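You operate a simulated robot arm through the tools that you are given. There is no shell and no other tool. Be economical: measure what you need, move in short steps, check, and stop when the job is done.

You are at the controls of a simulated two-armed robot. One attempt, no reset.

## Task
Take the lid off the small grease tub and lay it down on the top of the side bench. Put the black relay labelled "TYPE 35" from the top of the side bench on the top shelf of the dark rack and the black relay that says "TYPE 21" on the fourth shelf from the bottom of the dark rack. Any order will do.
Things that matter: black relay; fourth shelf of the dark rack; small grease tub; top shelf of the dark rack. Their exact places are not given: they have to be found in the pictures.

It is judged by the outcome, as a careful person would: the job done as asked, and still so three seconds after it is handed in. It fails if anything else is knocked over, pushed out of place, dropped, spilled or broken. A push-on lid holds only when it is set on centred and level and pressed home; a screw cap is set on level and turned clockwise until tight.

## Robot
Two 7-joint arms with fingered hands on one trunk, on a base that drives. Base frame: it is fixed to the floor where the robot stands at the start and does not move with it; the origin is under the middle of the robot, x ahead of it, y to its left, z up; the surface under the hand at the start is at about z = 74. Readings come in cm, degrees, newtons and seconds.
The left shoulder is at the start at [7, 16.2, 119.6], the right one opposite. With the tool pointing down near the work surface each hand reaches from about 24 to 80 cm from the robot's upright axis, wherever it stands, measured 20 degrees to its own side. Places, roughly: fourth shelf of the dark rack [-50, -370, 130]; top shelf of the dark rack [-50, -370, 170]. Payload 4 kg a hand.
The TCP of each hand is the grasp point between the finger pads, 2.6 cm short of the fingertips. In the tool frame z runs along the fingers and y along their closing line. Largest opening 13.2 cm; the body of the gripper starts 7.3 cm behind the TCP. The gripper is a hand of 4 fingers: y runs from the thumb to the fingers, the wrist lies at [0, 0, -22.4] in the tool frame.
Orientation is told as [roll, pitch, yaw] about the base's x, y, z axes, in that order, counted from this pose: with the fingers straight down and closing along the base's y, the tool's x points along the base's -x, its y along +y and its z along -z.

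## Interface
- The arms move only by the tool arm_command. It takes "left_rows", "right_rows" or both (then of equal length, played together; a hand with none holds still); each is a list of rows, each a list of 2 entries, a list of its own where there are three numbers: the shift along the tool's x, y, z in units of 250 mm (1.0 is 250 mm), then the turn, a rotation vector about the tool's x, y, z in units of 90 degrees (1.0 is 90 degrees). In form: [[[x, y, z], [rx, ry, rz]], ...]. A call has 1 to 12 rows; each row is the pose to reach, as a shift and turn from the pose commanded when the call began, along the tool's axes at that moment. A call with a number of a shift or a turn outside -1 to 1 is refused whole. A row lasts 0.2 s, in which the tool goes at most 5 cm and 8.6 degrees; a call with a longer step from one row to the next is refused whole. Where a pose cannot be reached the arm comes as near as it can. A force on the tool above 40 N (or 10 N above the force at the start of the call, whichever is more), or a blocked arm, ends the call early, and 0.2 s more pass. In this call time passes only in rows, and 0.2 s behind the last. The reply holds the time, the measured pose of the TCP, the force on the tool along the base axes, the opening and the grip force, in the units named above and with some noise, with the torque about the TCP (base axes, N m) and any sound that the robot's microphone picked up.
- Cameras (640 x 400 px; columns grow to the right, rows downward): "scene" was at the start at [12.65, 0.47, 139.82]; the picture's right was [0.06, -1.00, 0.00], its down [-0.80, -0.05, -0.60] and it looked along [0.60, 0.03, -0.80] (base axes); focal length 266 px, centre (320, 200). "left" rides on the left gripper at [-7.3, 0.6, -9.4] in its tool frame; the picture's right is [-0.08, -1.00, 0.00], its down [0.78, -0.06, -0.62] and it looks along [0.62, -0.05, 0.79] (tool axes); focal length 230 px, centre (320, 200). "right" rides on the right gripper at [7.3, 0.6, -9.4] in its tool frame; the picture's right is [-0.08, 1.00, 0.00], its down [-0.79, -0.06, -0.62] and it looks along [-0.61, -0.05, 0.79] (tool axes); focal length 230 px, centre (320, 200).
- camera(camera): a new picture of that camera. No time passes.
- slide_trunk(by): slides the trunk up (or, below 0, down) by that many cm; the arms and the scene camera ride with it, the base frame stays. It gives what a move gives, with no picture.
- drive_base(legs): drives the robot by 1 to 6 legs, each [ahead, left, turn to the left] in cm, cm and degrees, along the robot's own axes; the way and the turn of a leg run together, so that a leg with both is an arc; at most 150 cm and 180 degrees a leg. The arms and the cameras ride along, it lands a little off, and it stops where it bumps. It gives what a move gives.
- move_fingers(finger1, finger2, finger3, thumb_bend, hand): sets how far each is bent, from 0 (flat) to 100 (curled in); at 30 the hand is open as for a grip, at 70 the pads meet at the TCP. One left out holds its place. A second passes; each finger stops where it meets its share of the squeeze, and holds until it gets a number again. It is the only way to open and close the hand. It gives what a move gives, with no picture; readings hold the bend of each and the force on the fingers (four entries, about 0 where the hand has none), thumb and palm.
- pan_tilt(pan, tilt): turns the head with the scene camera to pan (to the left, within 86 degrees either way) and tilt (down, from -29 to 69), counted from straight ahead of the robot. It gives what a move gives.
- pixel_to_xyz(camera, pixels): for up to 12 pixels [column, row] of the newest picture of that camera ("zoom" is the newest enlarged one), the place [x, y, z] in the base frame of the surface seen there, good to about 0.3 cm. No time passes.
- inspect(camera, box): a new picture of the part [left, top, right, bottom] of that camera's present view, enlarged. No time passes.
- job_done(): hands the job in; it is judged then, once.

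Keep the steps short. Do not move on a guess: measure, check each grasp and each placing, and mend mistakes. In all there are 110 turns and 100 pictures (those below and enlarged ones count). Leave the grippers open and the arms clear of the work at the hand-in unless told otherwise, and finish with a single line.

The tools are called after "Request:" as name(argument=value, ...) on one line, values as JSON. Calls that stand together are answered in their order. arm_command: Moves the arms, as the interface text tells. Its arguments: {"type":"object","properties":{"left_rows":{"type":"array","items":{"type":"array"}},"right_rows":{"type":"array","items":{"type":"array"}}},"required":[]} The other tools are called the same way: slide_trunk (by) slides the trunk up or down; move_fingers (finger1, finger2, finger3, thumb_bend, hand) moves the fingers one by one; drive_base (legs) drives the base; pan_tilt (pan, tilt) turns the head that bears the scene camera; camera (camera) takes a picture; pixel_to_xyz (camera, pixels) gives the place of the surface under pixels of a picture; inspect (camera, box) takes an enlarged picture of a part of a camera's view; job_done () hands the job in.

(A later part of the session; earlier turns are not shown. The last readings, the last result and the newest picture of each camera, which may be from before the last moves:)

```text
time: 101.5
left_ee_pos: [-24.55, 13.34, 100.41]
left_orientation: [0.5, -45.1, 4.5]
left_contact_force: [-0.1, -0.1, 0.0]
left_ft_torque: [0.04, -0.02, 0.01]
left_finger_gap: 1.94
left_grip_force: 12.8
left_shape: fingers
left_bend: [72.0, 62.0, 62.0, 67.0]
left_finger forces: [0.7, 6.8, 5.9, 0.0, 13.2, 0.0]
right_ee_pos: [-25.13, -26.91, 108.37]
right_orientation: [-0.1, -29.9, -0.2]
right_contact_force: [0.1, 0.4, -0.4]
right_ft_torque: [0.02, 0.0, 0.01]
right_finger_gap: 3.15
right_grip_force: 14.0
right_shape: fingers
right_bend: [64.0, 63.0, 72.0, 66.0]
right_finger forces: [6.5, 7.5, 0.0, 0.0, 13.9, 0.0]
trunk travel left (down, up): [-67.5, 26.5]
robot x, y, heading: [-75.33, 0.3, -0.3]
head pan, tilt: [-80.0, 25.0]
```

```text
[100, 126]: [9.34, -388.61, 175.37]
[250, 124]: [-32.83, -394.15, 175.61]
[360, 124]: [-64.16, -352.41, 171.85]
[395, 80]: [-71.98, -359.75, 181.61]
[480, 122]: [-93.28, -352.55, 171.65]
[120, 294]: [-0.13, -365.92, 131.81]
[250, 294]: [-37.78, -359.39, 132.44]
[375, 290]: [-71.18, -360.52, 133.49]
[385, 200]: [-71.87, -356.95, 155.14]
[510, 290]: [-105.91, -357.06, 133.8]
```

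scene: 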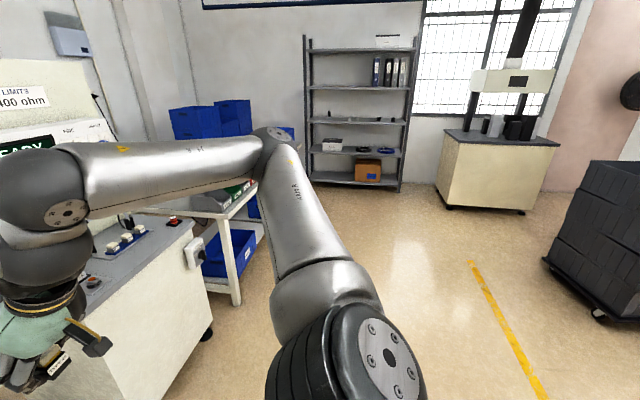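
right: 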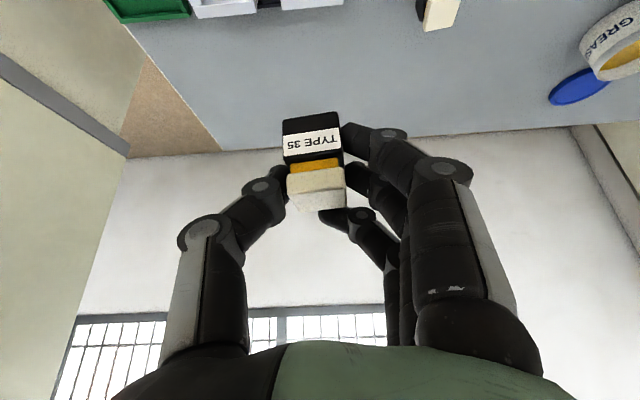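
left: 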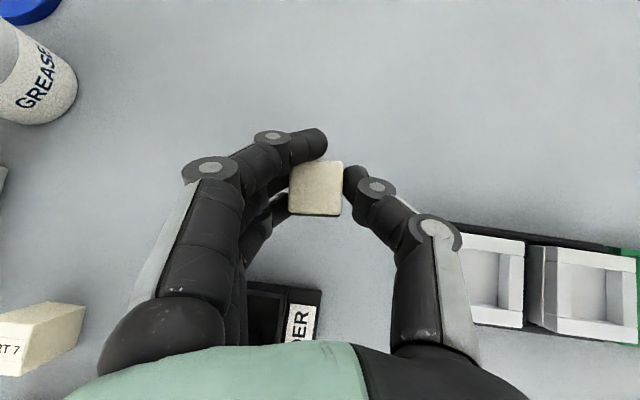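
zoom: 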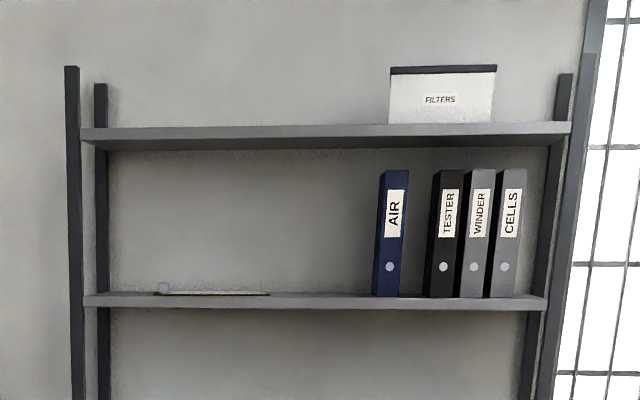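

The fourth shelf has a flat item at x −12…−43 and binders from x −71, so free spot x ≈ −56. Top shelf is free up to x −70. Turn right and drive toward the rack, stopping short.

Request:
drive_base(legs=[[0, 0, -90], [140, 0, 0], [130, 5, 0]])

Request:
pan_tilt(pan=0, tilt=5)

Request:
slide_trunk(by=26)

Request:
camera(camera="scene")

```text
time: 118.7
left_ee_pos: [-68.39, -324.64, 100.47]
left_orientation: [0.5, -45.0, -87.0]
left_contact_force: [0.4, 0.0, -0.4]
left_ft_torque: [-0.02, -0.03, 0.04]
left_finger_gap: 1.96
left_grip_force: 13.4
left_shape: fingers
left_bend: [72.0, 62.0, 62.0, 67.0]
left_finger forces: [0.4, 6.6, 5.9, 0.0, 13.1, 0.0]
right_ee_pos: [-108.52, -322.98, 108.42]
right_orientation: [-0.1, -30.0, -91.8]
right_contact_force: [0.2, -1.0, -0.5]
right_ft_torque: [0.0, 0.07, 0.01]
right_finger_gap: 3.1
right_grip_force: 13.0
right_shape: fingers
right_bend: [65.0, 63.0, 72.0, 66.0]
right_finger forces: [6.3, 7.2, 0.1, 0.1, 13.5, 0.1]
trunk travel left (down, up): [-67.5, 26.5]
robot x, y, heading: [-80.12, -273.75, -91.9]
head pan, tilt: [-80.0, 25.0]
```

```text
time: 120.2
left_ee_pos: [-68.43, -324.69, 100.49]
left_orientation: [0.5, -45.0, -87.0]
left_contact_force: [-0.2, 0.5, -0.1]
left_ft_torque: [-0.02, -0.02, 0.01]
left_finger_gap: 1.92
left_grip_force: 13.0
left_shape: fingers
left_bend: [72.0, 62.0, 62.0, 67.0]
left_finger forces: [0.5, 6.6, 5.9, 0.1, 13.0, 0.0]
right_ee_pos: [-108.52, -322.78, 108.42]
right_orientation: [0.0, -30.0, -91.8]
right_contact_force: [0.7, 0.3, 0.1]
right_ft_torque: [-0.01, 0.01, 0.03]
right_finger_gap: 3.12
right_grip_force: 13.9
right_shape: fingers
right_bend: [65.0, 63.0, 72.0, 66.0]
right_finger forces: [6.3, 7.2, 0.1, 0.0, 13.4, 0.0]
trunk travel left (down, up): [-67.5, 26.5]
robot x, y, heading: [-79.96, -273.53, -91.7]
head pan, tilt: [0.0, 5.0]
```

```text
time: 122.9
left_ee_pos: [-68.53, -324.58, 126.31]
left_orientation: [0.5, -45.0, -87.0]
left_contact_force: [-0.2, -0.1, -0.6]
left_ft_torque: [0.02, 0.03, -0.03]
left_finger_gap: 1.92
left_grip_force: 13.1
left_shape: fingers
left_bend: [72.0, 62.0, 62.0, 67.0]
left_finger forces: [0.4, 6.4, 5.9, 0.0, 13.1, 0.1]
right_ee_pos: [-108.51, -322.97, 134.34]
right_orientation: [-0.1, -29.9, -91.8]
right_contact_force: [-0.2, 0.5, -1.0]
right_ft_torque: [0.0, 0.02, 0.03]
right_finger_gap: 3.14
right_grip_force: 14.0
right_shape: fingers
right_bend: [65.0, 63.0, 72.0, 66.0]
right_finger forces: [6.4, 7.1, 0.0, 0.1, 13.5, 0.0]
trunk travel left (down, up): [-93.5, 0.5]
robot x, y, heading: [-79.76, -273.75, -91.5]
head pan, tilt: [0.0, 5.0]
```

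```text
29 pictures are left
```

scene: 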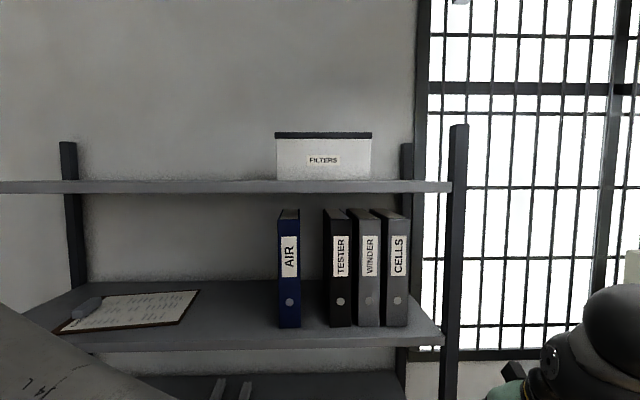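

I see the clipboard (50–200, 310) and binder AIR (288, 270). Measure the free patch on both shelves.

Request:
pixel_to_xyz(camera="scene", pixels=[[240, 320], [198, 292], [165, 325], [230, 335], [230, 344], [278, 325], [240, 285], [150, 185], [240, 184], [275, 178]])

```text
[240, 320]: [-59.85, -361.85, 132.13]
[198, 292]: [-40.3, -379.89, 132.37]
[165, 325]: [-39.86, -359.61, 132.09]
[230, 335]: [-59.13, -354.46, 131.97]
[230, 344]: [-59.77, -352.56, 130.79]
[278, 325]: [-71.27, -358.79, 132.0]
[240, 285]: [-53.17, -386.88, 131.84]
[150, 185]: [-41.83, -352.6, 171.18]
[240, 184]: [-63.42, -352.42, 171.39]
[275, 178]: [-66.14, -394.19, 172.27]
```

Shelf four surface is z 132.0, free x −41…−71; top shelf surface z ≈172. Sidle base left and a bit ahead, then raise the left hand.

Request:
drive_base(legs=[[10, 13.5, 1.7]])

Request:
arm_command(left_rows=[[[-0.1, 0, -0.1], [0, 0, 0]], [[-0.2, 0, -0.2], [0, 0, 0]], [[-0.3, 0, -0.3], [0, 0, 0]], [[-0.42, 0, -0.42], [0, 0, 0]]])

Request:
pan_tilt(pan=15, tilt=25)

Request:
camera(camera="scene")

Request:
camera(camera="left")

```text
time: 124.3
left_ee_pos: [-54.02, -334.21, 126.67]
left_orientation: [0.5, -45.1, -85.5]
left_contact_force: [0.1, 1.0, 0.5]
left_ft_torque: [-0.01, -0.02, 0.03]
left_finger_gap: 1.95
left_grip_force: 13.0
left_shape: fingers
left_bend: [72.0, 62.0, 62.0, 67.0]
left_finger forces: [0.4, 6.7, 5.8, 0.1, 12.9, 0.0]
right_ee_pos: [-94.25, -333.74, 134.37]
right_orientation: [0.1, -30.2, -90.2]
right_contact_force: [-0.7, -0.2, 0.0]
right_ft_torque: [-0.03, 0.0, 0.05]
right_finger_gap: 3.12
right_grip_force: 13.2
right_shape: fingers
right_bend: [65.0, 63.0, 72.0, 66.0]
right_finger forces: [6.3, 7.2, 0.1, 0.0, 13.5, 0.0]
trunk travel left (down, up): [-93.5, 0.5]
robot x, y, heading: [-66.82, -284.01, -90.2]
head pan, tilt: [0.0, 5.0]
```

```text
time: 125.3
left_ee_pos: [-53.72, -334.32, 141.52]
left_orientation: [0.4, -45.1, -85.3]
left_contact_force: [-0.3, -0.6, 0.2]
left_ft_torque: [0.0, -0.02, 0.01]
left_finger_gap: 1.9
left_grip_force: 12.9
left_shape: fingers
left_bend: [72.0, 62.0, 62.0, 67.0]
left_finger forces: [0.4, 6.6, 5.8, 0.0, 12.9, 0.0]
right_ee_pos: [-93.82, -333.76, 134.39]
right_orientation: [-0.1, -30.0, -90.1]
right_contact_force: [0.1, 0.0, -0.2]
right_ft_torque: [-0.01, -0.04, -0.02]
right_finger_gap: 3.13
right_grip_force: 13.5
right_shape: fingers
right_bend: [65.0, 63.0, 72.0, 66.0]
right_finger forces: [6.2, 7.1, 0.0, 0.0, 13.4, 0.0]
trunk travel left (down, up): [-93.5, 0.5]
robot x, y, heading: [-66.96, -283.67, -90.0]
head pan, tilt: [0.0, 5.0]
```

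```text
time: 126.1
left_ee_pos: [-53.82, -334.51, 141.49]
left_orientation: [0.5, -45.1, -85.3]
left_contact_force: [-0.8, 0.1, 0.6]
left_ft_torque: [-0.02, -0.01, 0.01]
left_finger_gap: 1.9
left_grip_force: 13.4
left_shape: fingers
left_bend: [72.0, 62.0, 62.0, 67.0]
left_finger forces: [0.3, 6.6, 5.9, 0.0, 13.0, 0.0]
right_ee_pos: [-93.9, -333.9, 134.33]
right_orientation: [0.0, -30.0, -90.2]
right_contact_force: [0.3, -0.5, -1.5]
right_ft_torque: [0.03, -0.01, 0.0]
right_finger_gap: 3.14
right_grip_force: 13.3
right_shape: fingers
right_bend: [65.0, 63.0, 72.0, 66.0]
right_finger forces: [6.3, 7.2, 0.0, 0.0, 13.4, 0.0]
trunk travel left (down, up): [-93.5, 0.5]
robot x, y, heading: [-66.65, -283.74, -90.0]
head pan, tilt: [15.0, 25.0]
```

```text
28 pictures are left
```

scene: 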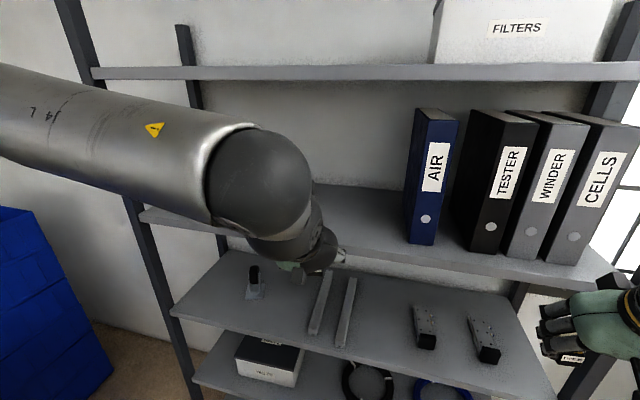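

```text
27 pictures are left
```

left: 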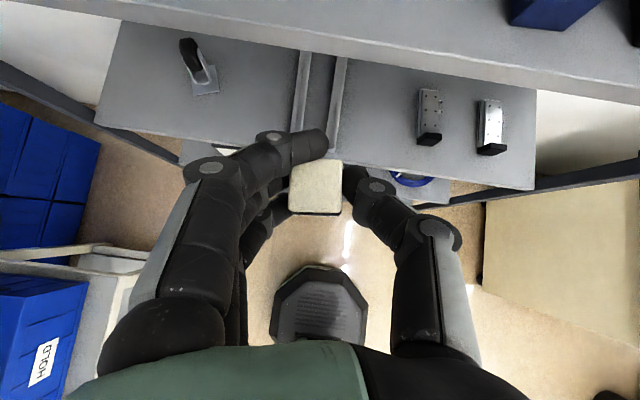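

Clear path over shelf four. Advance 21.6 cm into the shelf at the same height (relay bottom ~137).

Request:
arm_command(left_rows=[[[-0.1, -0.02, 0.104], [0, 0, 0]], [[-0.2, -0.04, 0.208], [0, 0, 0]], [[-0.3, -0.06, 0.312], [0, 0, 0]], [[-0.4, -0.08, 0.417], [0, 0, 0]], [[-0.5, -0.1, 0.52], [0, 0, 0]], [[-0.597, -0.119, 0.625], [0, 0, 0]]])

Request:
camera(camera="scene")

Request:
camera(camera="left")

```text
time: 127.5
left_ee_pos: [-54.78, -356.43, 140.45]
left_orientation: [0.5, -45.0, -85.4]
left_contact_force: [0.1, -0.4, -1.0]
left_ft_torque: [0.03, -0.02, 0.01]
left_finger_gap: 1.9
left_grip_force: 13.1
left_shape: fingers
left_bend: [72.0, 62.0, 62.0, 67.0]
left_finger forces: [0.3, 6.5, 5.8, 0.0, 13.0, 0.0]
right_ee_pos: [-93.93, -334.1, 134.2]
right_orientation: [0.0, -29.9, -90.1]
right_contact_force: [0.0, 0.1, 0.0]
right_ft_torque: [-0.01, 0.04, 0.03]
right_finger_gap: 3.15
right_grip_force: 13.7
right_shape: fingers
right_bend: [65.0, 63.0, 72.0, 66.0]
right_finger forces: [6.3, 7.3, 0.0, 0.0, 13.5, 0.0]
trunk travel left (down, up): [-93.5, 0.5]
robot x, y, heading: [-67.03, -284.05, -90.3]
head pan, tilt: [15.0, 25.0]
```

```text
26 pictures are left
```

scene: 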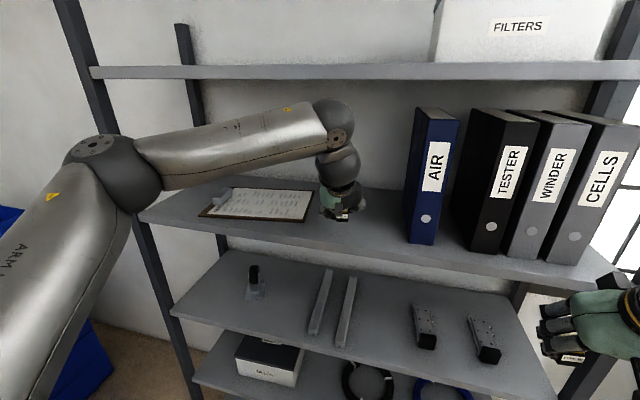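

```text
25 pictures are left
```

left: 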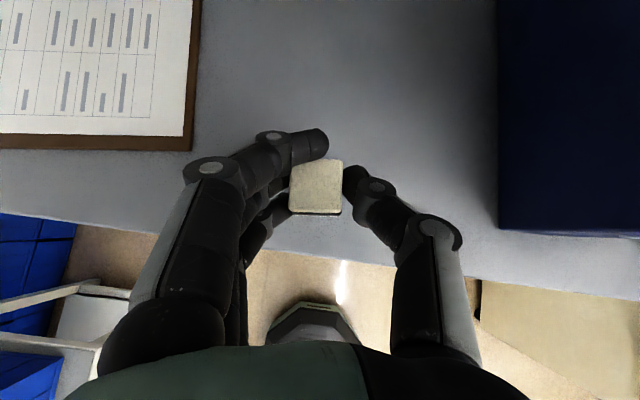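

Positioned between clipboard and binder. Lower to just above the shelf (1.5 cm deeper), then in small steps to touch.

Request:
arm_command(left_rows=[[[-0.03, 0, 0.055], [0, 0, 0]], [[0.01, 0, 0.094], [0, 0, 0]], [[0.04, 0, 0.124], [0, 0, 0]], [[0.058, 0, 0.142], [0, 0, 0]]])

Request:
arm_command(left_rows=[[[0.006, 0, 0.006], [0, 0, 0]], [[0.012, 0, 0.012], [0, 0, 0]], [[0.017, 0, 0.017], [0, 0, 0]]])

Request:
inspect(camera="scene", box=[290, 150, 418, 250])

```text
time: 128.5
left_ee_pos: [-54.75, -357.66, 137.16]
left_orientation: [0.4, -45.1, -85.3]
left_contact_force: [-0.1, 0.2, -0.8]
left_ft_torque: [-0.04, -0.04, -0.03]
left_finger_gap: 1.9
left_grip_force: 12.8
left_shape: fingers
left_bend: [72.0, 62.0, 62.0, 67.0]
left_finger forces: [0.3, 6.5, 5.8, 0.1, 12.7, 0.0]
right_ee_pos: [-93.94, -333.94, 134.31]
right_orientation: [0.0, -30.1, -90.1]
right_contact_force: [-0.3, -0.1, -0.4]
right_ft_torque: [0.02, -0.03, 0.04]
right_finger_gap: 3.14
right_grip_force: 13.2
right_shape: fingers
right_bend: [65.0, 63.0, 72.0, 66.0]
right_finger forces: [6.3, 7.3, 0.0, 0.0, 13.5, 0.0]
trunk travel left (down, up): [-93.5, 0.5]
robot x, y, heading: [-66.69, -283.59, -90.1]
head pan, tilt: [15.0, 25.0]
```

```text
time: 129.3
left_ee_pos: [-54.84, -357.62, 136.63]
left_orientation: [0.6, -45.0, -85.5]
left_contact_force: [-0.2, 0.4, 0.2]
left_ft_torque: [0.01, 0.03, -0.05]
left_finger_gap: 1.92
left_grip_force: 12.6
left_shape: fingers
left_bend: [72.0, 62.0, 62.0, 67.0]
left_finger forces: [0.4, 6.6, 5.9, 0.1, 12.8, 0.1]
right_ee_pos: [-93.85, -333.9, 134.31]
right_orientation: [0.0, -30.0, -90.0]
right_contact_force: [-0.2, 0.9, -0.5]
right_ft_torque: [-0.01, -0.02, -0.01]
right_finger_gap: 3.14
right_grip_force: 13.8
right_shape: fingers
right_bend: [65.0, 63.0, 72.0, 66.0]
right_finger forces: [6.3, 7.2, 0.1, 0.0, 13.6, 0.1]
trunk travel left (down, up): [-93.5, 0.5]
robot x, y, heading: [-66.88, -283.79, -90.1]
head pan, tilt: [15.0, 25.0]
```

```text
4.00 times, centred on (354, 200) of scene
```

zoom: 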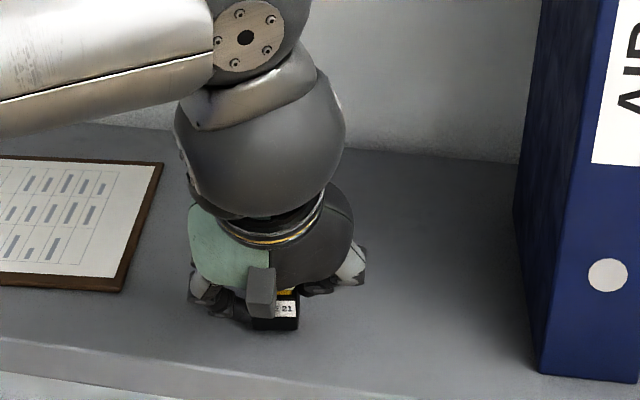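

Still just above. Continue down in small steps until the force rises.

Request:
arm_command(left_rows=[[[0.005, 0, 0.005], [0, 0, 0]], [[0.01, 0, 0.01], [0, 0, 0]], [[0.014, 0, 0.014], [0, 0, 0]]])

Request:
pixel_to_xyz(camera="zoom", pixels=[[270, 325], [278, 345], [285, 310]])

```text
time: 130.1
left_ee_pos: [-54.85, -357.67, 136.19]
left_orientation: [0.5, -45.1, -85.3]
left_contact_force: [0.0, 0.1, 1.6]
left_ft_torque: [-0.02, -0.07, -0.04]
left_finger_gap: 1.93
left_grip_force: 13.3
left_shape: fingers
left_bend: [72.0, 62.0, 62.0, 67.0]
left_finger forces: [0.5, 6.7, 6.3, 0.1, 13.2, 0.1]
right_ee_pos: [-93.96, -333.94, 134.39]
right_orientation: [-0.1, -30.0, -90.0]
right_contact_force: [0.7, -0.3, -2.0]
right_ft_torque: [-0.01, 0.01, -0.03]
right_finger_gap: 3.15
right_grip_force: 13.8
right_shape: fingers
right_bend: [65.0, 63.0, 72.0, 66.0]
right_finger forces: [6.3, 7.3, 0.1, 0.0, 13.5, 0.0]
trunk travel left (down, up): [-93.5, 0.5]
robot x, y, heading: [-66.87, -284.14, -90.0]
head pan, tilt: [15.0, 25.0]
```

```text
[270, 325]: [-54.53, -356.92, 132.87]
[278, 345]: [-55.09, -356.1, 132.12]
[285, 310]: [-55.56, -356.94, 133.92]
```

Contact begins at z 136.2. A hair lower, then open gently in two steps.

Request:
arm_command(left_rows=[[[0.004, 0, 0.004], [0, 0, 0]]])

Request:
move_fingers(hand="left", finger1=58, finger2=58, finger3=58, thumb_bend=61)

Request:
move_fingers(hand="left", finger1=48, finger2=48, finger3=48, thumb_bend=48)

Request:
camera(camera="left")

```text
time: 130.5
left_ee_pos: [-54.9, -357.62, 136.11]
left_orientation: [0.4, -45.2, -85.3]
left_contact_force: [0.6, -0.3, 5.6]
left_ft_torque: [-0.02, -0.1, 0.0]
left_finger_gap: 1.9
left_grip_force: 14.3
left_shape: fingers
left_bend: [72.0, 62.0, 63.0, 67.0]
left_finger forces: [0.9, 6.8, 6.8, 0.1, 13.7, 0.1]
right_ee_pos: [-93.87, -333.92, 134.45]
right_orientation: [0.0, -30.0, -90.1]
right_contact_force: [0.4, -0.2, -0.7]
right_ft_torque: [0.02, 0.03, -0.01]
right_finger_gap: 3.16
right_grip_force: 13.4
right_shape: fingers
right_bend: [65.0, 63.0, 72.0, 66.0]
right_finger forces: [6.3, 7.2, 0.1, 0.0, 13.5, 0.1]
trunk travel left (down, up): [-93.5, 0.5]
robot x, y, heading: [-66.98, -283.46, -90.4]
head pan, tilt: [15.0, 25.0]
```

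```text
time: 131.5
left_ee_pos: [-54.92, -357.72, 136.08]
left_orientation: [0.4, -45.2, -85.4]
left_contact_force: [-1.4, -3.7, 11.0]
left_ft_torque: [-0.16, -0.17, -0.08]
left_finger_gap: 4.14
left_grip_force: 5.6
left_shape: fingers
left_bend: [57.0, 57.0, 61.0, 61.0]
left_finger forces: [0.0, 0.1, 10.6, 0.1, 0.0, 0.0]
right_ee_pos: [-94.03, -333.82, 134.25]
right_orientation: [0.0, -30.0, -90.1]
right_contact_force: [0.0, 0.0, 0.1]
right_ft_torque: [0.0, -0.04, 0.0]
right_finger_gap: 3.13
right_grip_force: 13.5
right_shape: fingers
right_bend: [65.0, 63.0, 72.0, 66.0]
right_finger forces: [6.3, 7.3, 0.0, 0.1, 13.5, 0.0]
trunk travel left (down, up): [-93.5, 0.5]
robot x, y, heading: [-66.97, -283.63, -90.2]
head pan, tilt: [15.0, 25.0]
```

```text
time: 132.5
left_ee_pos: [-55.05, -357.45, 136.22]
left_orientation: [0.5, -45.1, -85.4]
left_contact_force: [-3.6, -1.2, 11.2]
left_ft_torque: [-0.04, -0.2, -0.02]
left_finger_gap: 7.66
left_grip_force: 6.1
left_shape: fingers
left_bend: [48.0, 48.0, 60.0, 48.0]
left_finger forces: [0.0, 0.0, 11.6, 0.0, 0.0, 0.0]
right_ee_pos: [-94.14, -333.7, 134.38]
right_orientation: [-0.1, -30.2, -90.1]
right_contact_force: [-0.3, 0.9, -0.3]
right_ft_torque: [-0.02, 0.02, 0.0]
right_finger_gap: 3.15
right_grip_force: 13.5
right_shape: fingers
right_bend: [65.0, 63.0, 72.0, 66.0]
right_finger forces: [6.3, 7.3, 0.0, 0.0, 13.4, 0.0]
trunk travel left (down, up): [-93.5, 0.5]
robot x, y, heading: [-67.08, -283.89, -90.0]
head pan, tilt: [15.0, 25.0]
```

```text
23 pictures are left
```

left: 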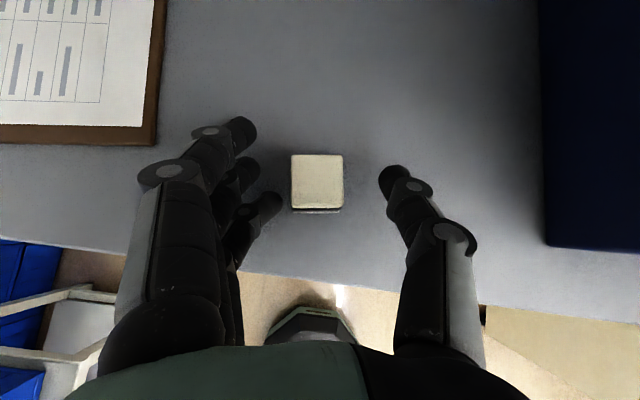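

Released and upright; finger 3 only presses the shelf. Rise and back out.

Request:
arm_command(left_rows=[[[-0.014, 0, -0.014], [0, 0, 0]], [[-0.04, 0, -0.04], [0, 0, 0]], [[-0.09, 0, -0.09], [0, 0, 0]], [[-0.13, 0, -0.16], [0, 0, 0]], [[-0.08, 0, -0.28], [0, 0, 0]], [[0.02, 0, -0.38], [0, 0, 0]], [[0.12, 0, -0.48], [0, 0, 0]], [[0.22, 0, -0.58], [0, 0, 0]], [[0.32, 0, -0.68], [0, 0, 0]], [[0.42, 0, -0.78], [0, 0, 0]]])

Request:
pan_tilt(pan=5, tilt=15)

Request:
camera(camera="scene")

```text
time: 134.7
left_ee_pos: [-56.51, -336.26, 142.64]
left_orientation: [0.6, -45.0, -85.4]
left_contact_force: [-0.5, 0.3, 0.2]
left_ft_torque: [-0.04, 0.03, -0.01]
left_finger_gap: 7.64
left_grip_force: 0.1
left_shape: fingers
left_bend: [48.0, 48.0, 48.0, 48.0]
left_finger forces: [0.1, 0.0, 0.0, 0.0, 0.1, 0.0]
right_ee_pos: [-93.89, -333.68, 134.41]
right_orientation: [0.0, -30.2, -90.1]
right_contact_force: [0.0, 0.0, -0.6]
right_ft_torque: [-0.02, 0.03, -0.01]
right_finger_gap: 3.12
right_grip_force: 13.7
right_shape: fingers
right_bend: [65.0, 63.0, 72.0, 66.0]
right_finger forces: [6.3, 7.3, 0.0, 0.0, 13.5, 0.0]
trunk travel left (down, up): [-93.5, 0.5]
robot x, y, heading: [-66.96, -283.83, -90.1]
head pan, tilt: [15.0, 25.0]
```

```text
time: 135.5
left_ee_pos: [-56.56, -336.53, 142.65]
left_orientation: [0.5, -45.1, -85.5]
left_contact_force: [0.3, 0.7, -0.1]
left_ft_torque: [-0.04, -0.04, -0.01]
left_finger_gap: 7.66
left_grip_force: 0.0
left_shape: fingers
left_bend: [48.0, 48.0, 48.0, 48.0]
left_finger forces: [0.0, 0.0, 0.1, 0.1, 0.1, 0.0]
right_ee_pos: [-93.97, -333.95, 134.4]
right_orientation: [0.0, -30.0, -90.1]
right_contact_force: [0.5, -0.5, -0.7]
right_ft_torque: [0.03, -0.01, -0.02]
right_finger_gap: 3.12
right_grip_force: 13.6
right_shape: fingers
right_bend: [65.0, 63.0, 72.0, 66.0]
right_finger forces: [6.4, 7.4, 0.1, 0.0, 13.5, 0.1]
trunk travel left (down, up): [-93.5, 0.5]
robot x, y, heading: [-67.24, -283.5, -90.2]
head pan, tilt: [5.0, 15.0]
```

```text
22 pictures are left
```

scene: 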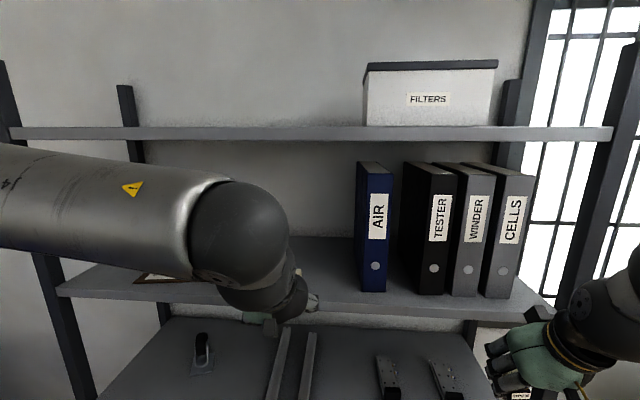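

Now pull the left hand back out of the view and raise the right hand toward top-shelf height.

Request:
arm_command(left_rows=[[[0.13, 0.064, -0.074], [0, 0, 0]], [[0.26, 0.128, -0.147], [0, 0, 0]], [[0.39, 0.192, -0.22], [0, 0, 0]], [[0.52, 0.256, -0.294], [0, 0, 0]], [[0.65, 0.32, -0.368], [0, 0, 0]]])

Request:
arm_command(right_rows=[[[-0.08, 0, -0.139], [0, 0, 0]], [[-0.16, 0, -0.277], [0, 0, 0]], [[-0.24, 0, -0.416], [0, 0, 0]], [[-0.32, 0, -0.554], [0, 0, 0]], [[-0.4, 0, -0.693], [0, 0, 0]], [[-0.48, 0, -0.831], [0, 0, 0]]])

Request:
arm_command(right_rows=[[[-0.08, 0.05, -0.139], [0, 0, 0]], [[-0.16, 0.1, -0.277], [0, 0, 0]], [[-0.24, 0.15, -0.416], [0, 0, 0]], [[-0.32, 0.2, -0.554], [0, 0, 0]], [[-0.4, 0.25, -0.693], [0, 0, 0]], [[-0.5, 0.32, -0.866], [0, 0, 0]]])

Request:
camera(camera="scene")

Request:
camera(camera="right")

```text
time: 136.7
left_ee_pos: [-53.93, -328.89, 140.6]
left_orientation: [0.4, -45.1, -85.3]
left_contact_force: [0.4, 0.3, 0.1]
left_ft_torque: [-0.02, -0.01, -0.01]
left_finger_gap: 7.65
left_grip_force: 0.1
left_shape: fingers
left_bend: [48.0, 48.0, 48.0, 48.0]
left_finger forces: [0.0, 0.0, 0.0, 0.0, 0.0, 0.1]
left hand out of reach, approached as far as the arm can: row 3, 4, 5
right_ee_pos: [-93.87, -333.7, 134.47]
right_orientation: [-0.1, -30.2, -90.2]
right_contact_force: [0.3, -0.8, -0.7]
right_ft_torque: [0.01, -0.01, -0.02]
right_finger_gap: 3.12
right_grip_force: 13.5
right_shape: fingers
right_bend: [65.0, 63.0, 72.0, 66.0]
right_finger forces: [6.2, 7.3, 0.1, 0.0, 13.5, 0.1]
trunk travel left (down, up): [-93.5, 0.5]
robot x, y, heading: [-67.02, -283.61, -90.3]
head pan, tilt: [5.0, 15.0]
```

```text
time: 138.1
left_ee_pos: [-53.92, -329.04, 140.45]
left_orientation: [0.4, -45.2, -85.4]
left_contact_force: [-0.3, -0.3, -0.6]
left_ft_torque: [-0.04, 0.04, 0.0]
left_finger_gap: 7.65
left_grip_force: 0.0
left_shape: fingers
left_bend: [48.0, 48.0, 48.0, 48.0]
left_finger forces: [0.0, 0.0, 0.1, 0.0, 0.0, 0.0]
right_ee_pos: [-93.71, -333.42, 158.5]
right_orientation: [-0.1, -30.1, -89.9]
right_contact_force: [1.4, 0.6, -0.6]
right_ft_torque: [-0.01, 0.0, -0.03]
right_finger_gap: 3.14
right_grip_force: 13.2
right_shape: fingers
right_bend: [65.0, 63.0, 72.0, 66.0]
right_finger forces: [6.3, 7.5, 0.0, 0.0, 13.4, 0.0]
trunk travel left (down, up): [-93.5, 0.5]
robot x, y, heading: [-66.56, -283.69, -90.1]
head pan, tilt: [5.0, 15.0]
```

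```text
refused: row 6 steps farther than a row can; nothing moved
```

```text
21 pictures are left
```

scene: 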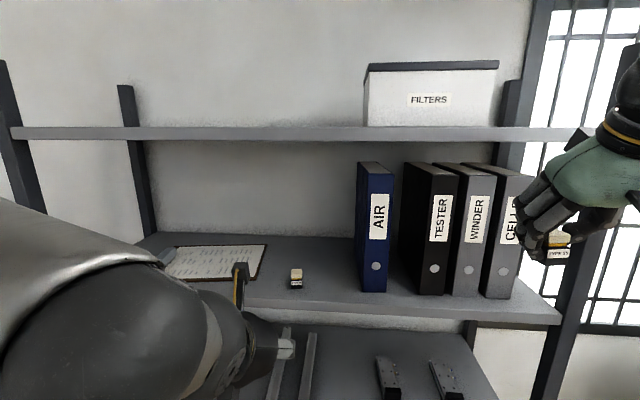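

```text
20 pictures are left
```

right: 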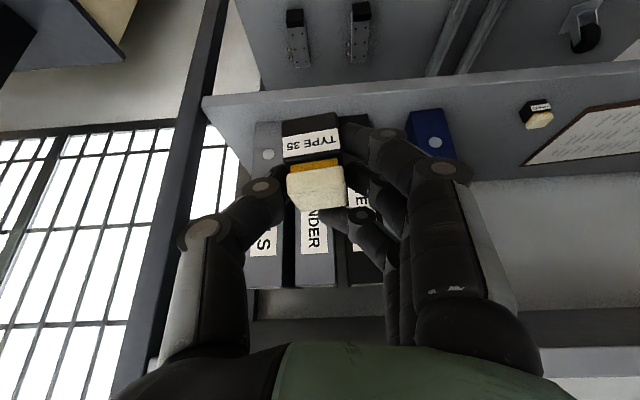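

TYPE 21 stands upright on shelf four (296, 278). Continue raising the right hand to z 182 and inward.

Request:
arm_command(right_rows=[[[-0.08, 0, -0.139], [0, 0, 0]], [[-0.16, 0, -0.277], [0, 0, 0]], [[-0.24, 0.05, -0.416], [0, 0, 0]], [[-0.32, 0.11, -0.554], [0, 0, 0]], [[-0.4, 0.17, -0.693], [0, 0, 0]], [[-0.46, 0.25, -0.8], [0, 0, 0]], [[-0.5, 0.34, -0.866], [0, 0, 0]]])

Request:
pan_tilt(pan=0, tilt=-5)

Request:
camera(camera="scene")

```text
time: 139.7
left_ee_pos: [-53.77, -329.17, 140.49]
left_orientation: [0.4, -45.0, -85.4]
left_contact_force: [0.1, 0.0, 0.8]
left_ft_torque: [0.0, 0.0, -0.02]
left_finger_gap: 7.65
left_grip_force: 0.0
left_shape: fingers
left_bend: [48.0, 48.0, 48.0, 48.0]
left_finger forces: [0.1, 0.0, 0.0, 0.0, 0.1, 0.1]
right_ee_pos: [-86.03, -337.27, 173.58]
right_orientation: [-0.1, -30.2, -90.0]
right_contact_force: [0.3, 0.1, -0.3]
right_ft_torque: [-0.03, 0.01, -0.03]
right_finger_gap: 3.1
right_grip_force: 13.6
right_shape: fingers
right_bend: [65.0, 63.0, 72.0, 66.0]
right_finger forces: [6.1, 7.3, 0.0, 0.0, 13.4, 0.0]
right hand out of reach, approached as far as the arm can: row 1, 2, 3, 4, 5, 6, 7
trunk travel left (down, up): [-93.5, 0.5]
robot x, y, heading: [-66.87, -283.68, -90.0]
head pan, tilt: [5.0, 15.0]
```

```text
time: 140.5
left_ee_pos: [-53.95, -329.05, 140.39]
left_orientation: [0.5, -44.9, -85.4]
left_contact_force: [0.4, 0.0, 0.1]
left_ft_torque: [-0.05, -0.01, -0.02]
left_finger_gap: 7.66
left_grip_force: 0.2
left_shape: fingers
left_bend: [48.0, 48.0, 48.0, 48.0]
left_finger forces: [0.0, 0.0, 0.0, 0.1, 0.0, 0.0]
right_ee_pos: [-86.25, -337.19, 173.63]
right_orientation: [-0.1, -30.2, -90.1]
right_contact_force: [0.5, -0.7, -0.4]
right_ft_torque: [0.01, 0.02, 0.0]
right_finger_gap: 3.11
right_grip_force: 13.6
right_shape: fingers
right_bend: [65.0, 63.0, 72.0, 66.0]
right_finger forces: [6.2, 7.2, 0.0, 0.0, 13.3, 0.0]
trunk travel left (down, up): [-93.5, 0.5]
robot x, y, heading: [-67.16, -283.79, -90.0]
head pan, tilt: [0.0, -5.0]
```

```text
19 pictures are left
```

scene: 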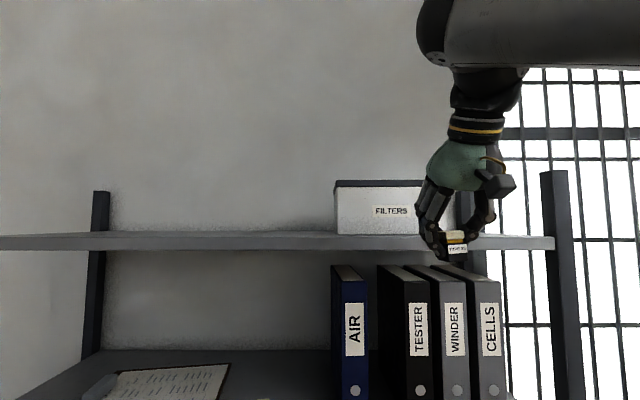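

The right arm nearly tops out here; it drifted forward, suggesting more height further out. Back the base off 14 cm and then try extending forward and up.

Request:
drive_base(legs=[[-14, 0, 0]])

Request:
arm_command(right_rows=[[[-0.14, 0, 0], [0, 0, 0]], [[-0.28, 0, 0], [0, 0, 0]], [[-0.42, 0, 0], [0, 0, 0]], [[-0.56, 0, 0], [0, 0, 0]], [[-0.7, 0, -0.012], [0, 0, 0]]])

```text
time: 141.8
left_ee_pos: [-53.97, -315.43, 140.38]
left_orientation: [0.5, -44.8, -85.3]
left_contact_force: [0.1, -0.4, 0.5]
left_ft_torque: [0.01, -0.01, -0.02]
left_finger_gap: 7.68
left_grip_force: 0.1
left_shape: fingers
left_bend: [48.0, 48.0, 48.0, 48.0]
left_finger forces: [0.0, 0.0, 0.0, 0.0, 0.1, 0.1]
right_ee_pos: [-86.12, -323.98, 173.25]
right_orientation: [0.0, -29.9, -90.0]
right_contact_force: [0.8, -0.3, -0.6]
right_ft_torque: [0.03, 0.03, -0.01]
right_finger_gap: 3.09
right_grip_force: 13.4
right_shape: fingers
right_bend: [65.0, 63.0, 72.0, 66.0]
right_finger forces: [6.1, 7.3, 0.0, 0.1, 13.4, 0.1]
trunk travel left (down, up): [-93.5, 0.5]
robot x, y, heading: [-66.78, -269.79, -89.8]
head pan, tilt: [0.0, -5.0]
```

```text
time: 143.0
left_ee_pos: [-53.91, -315.21, 140.53]
left_orientation: [0.6, -45.0, -85.3]
left_contact_force: [1.6, -0.2, 0.6]
left_ft_torque: [0.01, -0.01, 0.03]
left_finger_gap: 7.66
left_grip_force: 0.1
left_shape: fingers
left_bend: [48.0, 48.0, 48.0, 48.0]
left_finger forces: [0.1, 0.1, 0.0, 0.0, 0.1, 0.0]
right_ee_pos: [-86.38, -327.64, 172.08]
right_orientation: [0.0, -30.4, -90.0]
right_contact_force: [0.3, -0.8, -0.5]
right_ft_torque: [0.03, -0.01, 0.01]
right_finger_gap: 3.11
right_grip_force: 13.9
right_shape: fingers
right_bend: [65.0, 63.0, 72.0, 66.0]
right_finger forces: [6.1, 7.3, 0.1, 0.0, 13.3, 0.1]
right hand out of reach, approached as far as the arm can: row 1, 2, 3, 4, 5
trunk travel left (down, up): [-93.5, 0.5]
robot x, y, heading: [-66.71, -269.99, -90.0]
head pan, tilt: [0.0, -5.0]
```

The limit is mostly height. Turning the hand about the vertical (relay stays upright) may relieve the wrist; I turn it 50° left and draw in a bit, then try up.

Request:
arm_command(right_rows=[[[0.035, 0, -0.02], [-0.046, 0, -0.08]], [[0.07, 0, -0.04], [-0.093, 0, -0.16]], [[0.1, 0, -0.06], [-0.139, 0, -0.24]], [[0.14, 0, -0.08], [-0.185, 0, -0.321]], [[0.175, 0, -0.1], [-0.232, 0, -0.401]], [[0.208, 0, -0.12], [-0.278, 0, -0.481]]])

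Request:
arm_command(right_rows=[[[-0.04, 0, -0.069], [0, 0, 0]], [[-0.08, 0, -0.139], [0, 0, 0]], [[-0.12, 0, -0.208], [0, 0, 0]], [[-0.16, 0, -0.277], [0, 0, 0]], [[-0.2, 0, -0.346], [0, 0, 0]]])

```text
time: 144.4
left_ee_pos: [-53.82, -315.06, 140.5]
left_orientation: [0.5, -45.0, -85.3]
left_contact_force: [0.5, 0.3, 0.0]
left_ft_torque: [0.01, -0.01, 0.02]
left_finger_gap: 7.66
left_grip_force: 0.0
left_shape: fingers
left_bend: [48.0, 48.0, 48.0, 48.0]
left_finger forces: [0.1, 0.1, 0.0, 0.0, 0.1, 0.0]
right_ee_pos: [-86.62, -321.16, 172.07]
right_orientation: [-0.2, -30.1, -39.7]
right_contact_force: [-0.7, -0.3, -0.9]
right_ft_torque: [-0.01, 0.02, -0.04]
right_finger_gap: 3.11
right_grip_force: 13.2
right_shape: fingers
right_bend: [65.0, 63.0, 72.0, 66.0]
right_finger forces: [6.0, 7.3, 0.1, 0.1, 13.3, 0.0]
trunk travel left (down, up): [-93.5, 0.5]
robot x, y, heading: [-67.03, -270.04, -90.3]
head pan, tilt: [0.0, -5.0]
```

```text
time: 145.6
left_ee_pos: [-53.82, -315.06, 140.48]
left_orientation: [0.4, -45.1, -85.2]
left_contact_force: [-1.1, -0.1, 0.4]
left_ft_torque: [0.02, -0.05, -0.03]
left_finger_gap: 7.65
left_grip_force: 0.0
left_shape: fingers
left_bend: [48.0, 48.0, 48.0, 48.0]
left_finger forces: [0.0, 0.0, 0.0, 0.0, 0.0, 0.0]
right_ee_pos: [-84.84, -320.5, 173.28]
right_orientation: [-0.2, -30.4, -39.8]
right_contact_force: [0.1, 0.4, 0.4]
right_ft_torque: [0.0, 0.04, -0.03]
right_finger_gap: 3.1
right_grip_force: 13.3
right_shape: fingers
right_bend: [65.0, 63.0, 72.0, 66.0]
right_finger forces: [6.0, 7.3, 0.1, 0.0, 13.3, 0.1]
right hand out of reach, approached as far as the arm can: row 1, 2, 3, 4, 5
trunk travel left (down, up): [-93.5, 0.5]
robot x, y, heading: [-67.0, -269.84, -89.8]
head pan, tilt: [0.0, -5.0]
```

The limit is arm length, so closer to the body gives height. Turn the hand back to forward while drawing in 8 cm, then raise.

Request:
arm_command(right_rows=[[[0.012, 0.058, -0.007], [0.046, 0, 0.08]], [[0.024, 0.116, -0.014], [0.093, 0, 0.16]], [[0.036, 0.174, -0.021], [0.139, 0, 0.24]], [[0.048, 0.232, -0.028], [0.185, 0, 0.321]], [[0.06, 0.29, -0.035], [0.232, 0, 0.401]], [[0.072, 0.348, -0.042], [0.278, 0, 0.481]]])

Request:
arm_command(right_rows=[[[-0.04, 0, -0.069], [0, 0, 0]], [[-0.08, 0, -0.139], [0, 0, 0]], [[-0.12, 0, -0.208], [0, 0, 0]], [[-0.16, 0, -0.277], [0, 0, 0]]])

```text
time: 147.0
left_ee_pos: [-53.64, -315.12, 140.35]
left_orientation: [0.4, -45.0, -85.2]
left_contact_force: [-0.4, 0.0, -0.2]
left_ft_torque: [0.01, 0.0, 0.01]
left_finger_gap: 7.69
left_grip_force: 0.0
left_shape: fingers
left_bend: [48.0, 48.0, 48.0, 48.0]
left_finger forces: [0.0, 0.0, 0.1, 0.0, 0.0, 0.0]
right_ee_pos: [-78.5, -318.36, 166.94]
right_orientation: [0.0, -30.2, -90.1]
right_contact_force: [-0.1, 0.9, -0.4]
right_ft_torque: [0.03, 0.02, -0.03]
right_finger_gap: 3.08
right_grip_force: 13.8
right_shape: fingers
right_bend: [65.0, 63.0, 72.0, 66.0]
right_finger forces: [6.0, 7.4, 0.0, 0.0, 13.3, 0.0]
right hand out of reach, approached as far as the arm can: row 1, 2, 3, 4, 5, 6
trunk travel left (down, up): [-93.5, 0.5]
robot x, y, heading: [-66.82, -269.72, -90.1]
head pan, tilt: [0.0, -5.0]
```

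```text
time: 148.0
left_ee_pos: [-53.73, -315.22, 140.42]
left_orientation: [0.4, -45.0, -85.2]
left_contact_force: [-0.3, 0.2, 0.9]
left_ft_torque: [0.0, -0.01, -0.02]
left_finger_gap: 7.68
left_grip_force: 0.0
left_shape: fingers
left_bend: [48.0, 48.0, 48.0, 48.0]
left_finger forces: [0.1, 0.0, 0.0, 0.0, 0.0, 0.1]
right_ee_pos: [-77.97, -321.79, 172.03]
right_orientation: [-0.1, -30.2, -89.9]
right_contact_force: [0.4, 0.2, -0.2]
right_ft_torque: [-0.02, -0.03, 0.02]
right_finger_gap: 3.08
right_grip_force: 13.3
right_shape: fingers
right_bend: [65.0, 63.0, 72.0, 66.0]
right_finger forces: [6.0, 7.4, 0.1, 0.1, 13.3, 0.0]
right hand out of reach, approached as far as the arm can: row 1, 2, 3, 4
trunk travel left (down, up): [-93.5, 0.5]
robot x, y, heading: [-66.76, -269.73, -90.2]
head pan, tilt: [0.0, -5.0]
```

Joint limits keep this grip below the top shelf. New plan: set TYPE 35 down briefly at the front strip of shelf four (before the clipboard) and regrip it nearly horizontally, which lets the wrist stay lower. First lower the right hand and draw it inward.

Request:
arm_command(right_rows=[[[0.08, 0, 0.139], [0, 0, 0]], [[0.16, 0, 0.277], [0, 0, 0]], [[0.24, 0, 0.416], [0, 0, 0]], [[0.32, 0, 0.554], [0, 0, 0]], [[0.4, 0, 0.693], [0, 0, 0]], [[0.48, 0, 0.831], [0, 0, 0]]])

Request:
arm_command(right_rows=[[[-0.022, 0.07, 0.08], [0, 0, 0]], [[-0.044, 0.14, 0.16], [0, 0, 0]], [[-0.066, 0.21, 0.245], [0, 0, 0]], [[-0.088, 0.28, 0.328], [0, 0, 0]]])

Request:
drive_base(legs=[[0, 34, 0], [20, 0, 0]])

Request:
pan_tilt(pan=0, tilt=25)

Request:
camera(camera="scene")

```text
time: 149.4
left_ee_pos: [-53.88, -315.33, 140.4]
left_orientation: [0.6, -44.9, -85.3]
left_contact_force: [-0.2, -0.4, -0.1]
left_ft_torque: [-0.01, -0.01, -0.01]
left_finger_gap: 7.64
left_grip_force: 0.1
left_shape: fingers
left_bend: [48.0, 48.0, 48.0, 48.0]
left_finger forces: [0.1, 0.1, 0.1, 0.1, 0.1, 0.0]
right_ee_pos: [-77.87, -322.29, 148.15]
right_orientation: [0.1, -30.1, -90.1]
right_contact_force: [-0.2, 0.4, -0.6]
right_ft_torque: [0.04, -0.03, 0.01]
right_finger_gap: 3.05
right_grip_force: 13.1
right_shape: fingers
right_bend: [65.0, 63.0, 72.0, 66.0]
right_finger forces: [5.9, 7.3, 0.1, 0.0, 13.2, 0.1]
trunk travel left (down, up): [-93.5, 0.5]
robot x, y, heading: [-67.25, -269.44, -90.0]
head pan, tilt: [0.0, -5.0]
```

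```text
time: 150.4
left_ee_pos: [-53.78, -315.12, 140.47]
left_orientation: [0.4, -45.0, -85.1]
left_contact_force: [-0.3, 0.7, 0.3]
left_ft_torque: [-0.01, 0.0, -0.02]
left_finger_gap: 7.67
left_grip_force: 0.0
left_shape: fingers
left_bend: [48.0, 48.0, 48.0, 48.0]
left_finger forces: [0.0, 0.0, 0.0, 0.1, 0.1, 0.1]
right_ee_pos: [-70.71, -328.07, 142.09]
right_orientation: [-0.1, -30.3, -89.9]
right_contact_force: [1.1, -0.4, -1.1]
right_ft_torque: [-0.01, -0.01, -0.02]
right_finger_gap: 3.04
right_grip_force: 13.4
right_shape: fingers
right_bend: [65.0, 63.0, 72.0, 66.0]
right_finger forces: [5.8, 7.3, 0.1, 0.1, 13.2, 0.0]
trunk travel left (down, up): [-93.5, 0.5]
robot x, y, heading: [-66.71, -269.63, -90.0]
head pan, tilt: [0.0, -5.0]
```

```text
time: 153.8
left_ee_pos: [-19.71, -334.51, 140.67]
left_orientation: [0.4, -45.2, -85.3]
left_contact_force: [0.7, 0.7, 0.2]
left_ft_torque: [0.0, 0.0, 0.0]
left_finger_gap: 7.65
left_grip_force: 0.1
left_shape: fingers
left_bend: [48.0, 48.0, 48.0, 48.0]
left_finger forces: [0.0, 0.1, 0.1, 0.0, 0.1, 0.0]
right_ee_pos: [-36.67, -347.28, 142.28]
right_orientation: [-0.1, -30.4, -90.0]
right_contact_force: [-0.1, 0.0, -1.1]
right_ft_torque: [0.01, 0.02, -0.03]
right_finger_gap: 3.05
right_grip_force: 13.3
right_shape: fingers
right_bend: [65.0, 63.0, 72.0, 66.0]
right_finger forces: [5.9, 7.3, 0.1, 0.0, 13.2, 0.0]
trunk travel left (down, up): [-93.5, 0.5]
robot x, y, heading: [-32.85, -289.97, -90.3]
head pan, tilt: [0.0, -5.0]
```

```text
time: 154.8
left_ee_pos: [-19.7, -335.13, 140.36]
left_orientation: [0.4, -45.0, -85.3]
left_contact_force: [-0.2, 0.0, 0.3]
left_ft_torque: [-0.03, -0.02, -0.04]
left_finger_gap: 7.64
left_grip_force: 0.0
left_shape: fingers
left_bend: [48.0, 48.0, 48.0, 48.0]
left_finger forces: [0.0, 0.0, 0.0, 0.1, 0.1, 0.0]
right_ee_pos: [-36.61, -347.96, 142.0]
right_orientation: [0.0, -30.1, -90.0]
right_contact_force: [-0.4, 0.1, -1.0]
right_ft_torque: [-0.01, 0.02, 0.02]
right_finger_gap: 3.07
right_grip_force: 13.4
right_shape: fingers
right_bend: [65.0, 63.0, 72.0, 66.0]
right_finger forces: [5.8, 7.3, 0.0, 0.1, 13.2, 0.0]
trunk travel left (down, up): [-93.5, 0.5]
robot x, y, heading: [-32.7, -289.73, -90.1]
head pan, tilt: [0.0, 25.0]
```

```text
18 pictures are left
```

scene: 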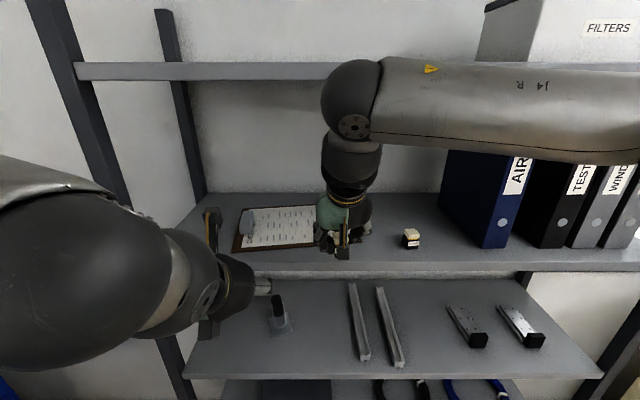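

TYPE 21 still stands at (411, 238). Check where the right wrist joints are relative to the top-shelf edge before moving in.

Request:
pixel_to_xyz(camera="scene", pixels=[[345, 70], [340, 95], [345, 150], [335, 110], [300, 70], [340, 240], [322, 238], [412, 234], [318, 245], [340, 262]])

```text
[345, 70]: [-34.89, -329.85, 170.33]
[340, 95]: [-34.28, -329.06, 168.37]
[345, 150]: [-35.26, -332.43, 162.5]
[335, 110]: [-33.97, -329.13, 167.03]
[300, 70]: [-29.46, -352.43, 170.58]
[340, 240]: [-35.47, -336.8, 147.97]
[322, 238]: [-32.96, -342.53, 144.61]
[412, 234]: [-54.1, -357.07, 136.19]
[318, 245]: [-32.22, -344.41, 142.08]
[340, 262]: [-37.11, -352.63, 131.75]
```

Margins are fine. Move 7.4 cm in, then down to just above the shelf strip.

Request:
arm_command(right_rows=[[[-0.085, 0, 0.05], [0, 0, 0]], [[-0.17, 0, 0.1], [0, 0, 0]], [[-0.256, 0, 0.148], [0, 0, 0]], [[-0.21, 0, 0.228], [0, 0, 0]], [[-0.17, 0, 0.297], [0, 0, 0]]])

Request:
camera(camera="right")

Request:
arm_command(right_rows=[[[0.005, 0, 0.009], [0, 0, 0]], [[0.01, 0, 0.017], [0, 0, 0]], [[0.013, 0, 0.023], [0, 0, 0]]])

```text
time: 156.0
left_ee_pos: [-19.7, -335.04, 140.49]
left_orientation: [0.4, -45.0, -85.4]
left_contact_force: [0.2, -0.9, 0.7]
left_ft_torque: [0.04, 0.01, 0.01]
left_finger_gap: 7.64
left_grip_force: 0.0
left_shape: fingers
left_bend: [48.0, 48.0, 48.0, 48.0]
left_finger forces: [0.0, 0.0, 0.0, 0.0, 0.0, 0.1]
right_ee_pos: [-36.7, -355.25, 137.79]
right_orientation: [0.1, -30.1, -90.1]
right_contact_force: [-0.2, -0.6, -0.6]
right_ft_torque: [0.02, 0.0, -0.01]
right_finger_gap: 3.07
right_grip_force: 13.1
right_shape: fingers
right_bend: [65.0, 63.0, 72.0, 66.0]
right_finger forces: [5.9, 7.3, 0.0, 0.0, 13.2, 0.1]
trunk travel left (down, up): [-93.5, 0.5]
robot x, y, heading: [-33.13, -289.67, -90.1]
head pan, tilt: [0.0, 25.0]
```

```text
17 pictures are left
```

right: 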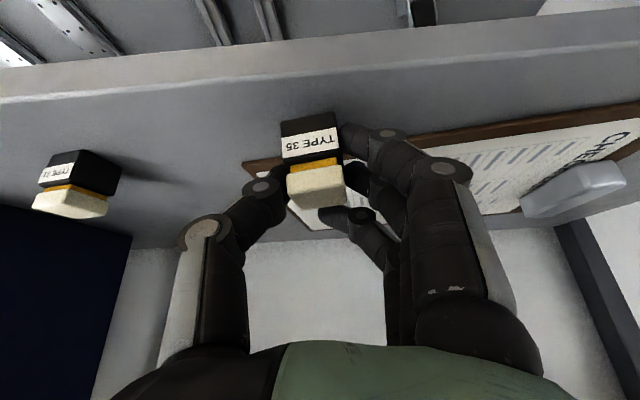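

```text
time: 156.8
left_ee_pos: [-19.76, -334.9, 140.36]
left_orientation: [0.5, -45.0, -85.3]
left_contact_force: [-0.6, 0.1, 0.2]
left_ft_torque: [-0.02, -0.01, -0.01]
left_finger_gap: 7.68
left_grip_force: 0.1
left_shape: fingers
left_bend: [48.0, 48.0, 48.0, 48.0]
left_finger forces: [0.0, 0.0, 0.0, 0.0, 0.0, 0.1]
right_ee_pos: [-36.58, -355.22, 137.1]
right_orientation: [0.1, -30.2, -89.9]
right_contact_force: [0.3, 0.3, -1.1]
right_ft_torque: [0.0, -0.02, 0.0]
right_finger_gap: 3.04
right_grip_force: 13.1
right_shape: fingers
right_bend: [65.0, 63.0, 72.0, 66.0]
right_finger forces: [6.0, 7.5, 0.1, 0.0, 13.3, 0.0]
trunk travel left (down, up): [-93.5, 0.5]
robot x, y, heading: [-32.75, -289.66, -90.1]
head pan, tilt: [0.0, 25.0]
```

Check the clipboard edge location to keep the relay off it.

Request:
pixel_to_xyz(camera="right", pixels=[[250, 163], [520, 127], [600, 116], [248, 180], [275, 165], [310, 125], [310, 115]])

```text
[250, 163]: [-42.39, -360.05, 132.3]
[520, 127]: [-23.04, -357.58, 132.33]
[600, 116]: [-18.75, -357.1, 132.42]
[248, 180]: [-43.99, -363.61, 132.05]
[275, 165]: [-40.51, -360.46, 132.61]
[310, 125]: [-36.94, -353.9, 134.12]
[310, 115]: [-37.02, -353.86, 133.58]
```

Clear: clipboard edge y −359, relay y −354…−357. Descend to contact.

Request:
arm_command(right_rows=[[[0.005, 0, 0.009], [0, 0, 0]], [[0.01, 0, 0.017], [0, 0, 0]], [[0.014, 0, 0.024], [0, 0, 0]], [[0.017, 0, 0.029], [0, 0, 0]]])

```text
time: 157.8
left_ee_pos: [-19.64, -334.96, 140.52]
left_orientation: [0.5, -44.9, -85.2]
left_contact_force: [-0.3, -0.5, -0.1]
left_ft_torque: [0.02, -0.02, 0.0]
left_finger_gap: 7.65
left_grip_force: 0.1
left_shape: fingers
left_bend: [48.0, 48.0, 48.0, 48.0]
left_finger forces: [0.1, 0.0, 0.0, 0.0, 0.0, 0.0]
right_ee_pos: [-36.66, -355.28, 136.26]
right_orientation: [0.0, -30.4, -90.0]
right_contact_force: [-0.5, -0.1, 1.2]
right_ft_torque: [-0.04, 0.01, 0.0]
right_finger_gap: 3.05
right_grip_force: 13.4
right_shape: fingers
right_bend: [65.0, 63.0, 72.0, 66.0]
right_finger forces: [6.0, 7.7, 0.1, 0.0, 13.9, 0.0]
trunk travel left (down, up): [-93.5, 0.5]
robot x, y, heading: [-32.68, -289.41, -90.0]
head pan, tilt: [0.0, 25.0]
```

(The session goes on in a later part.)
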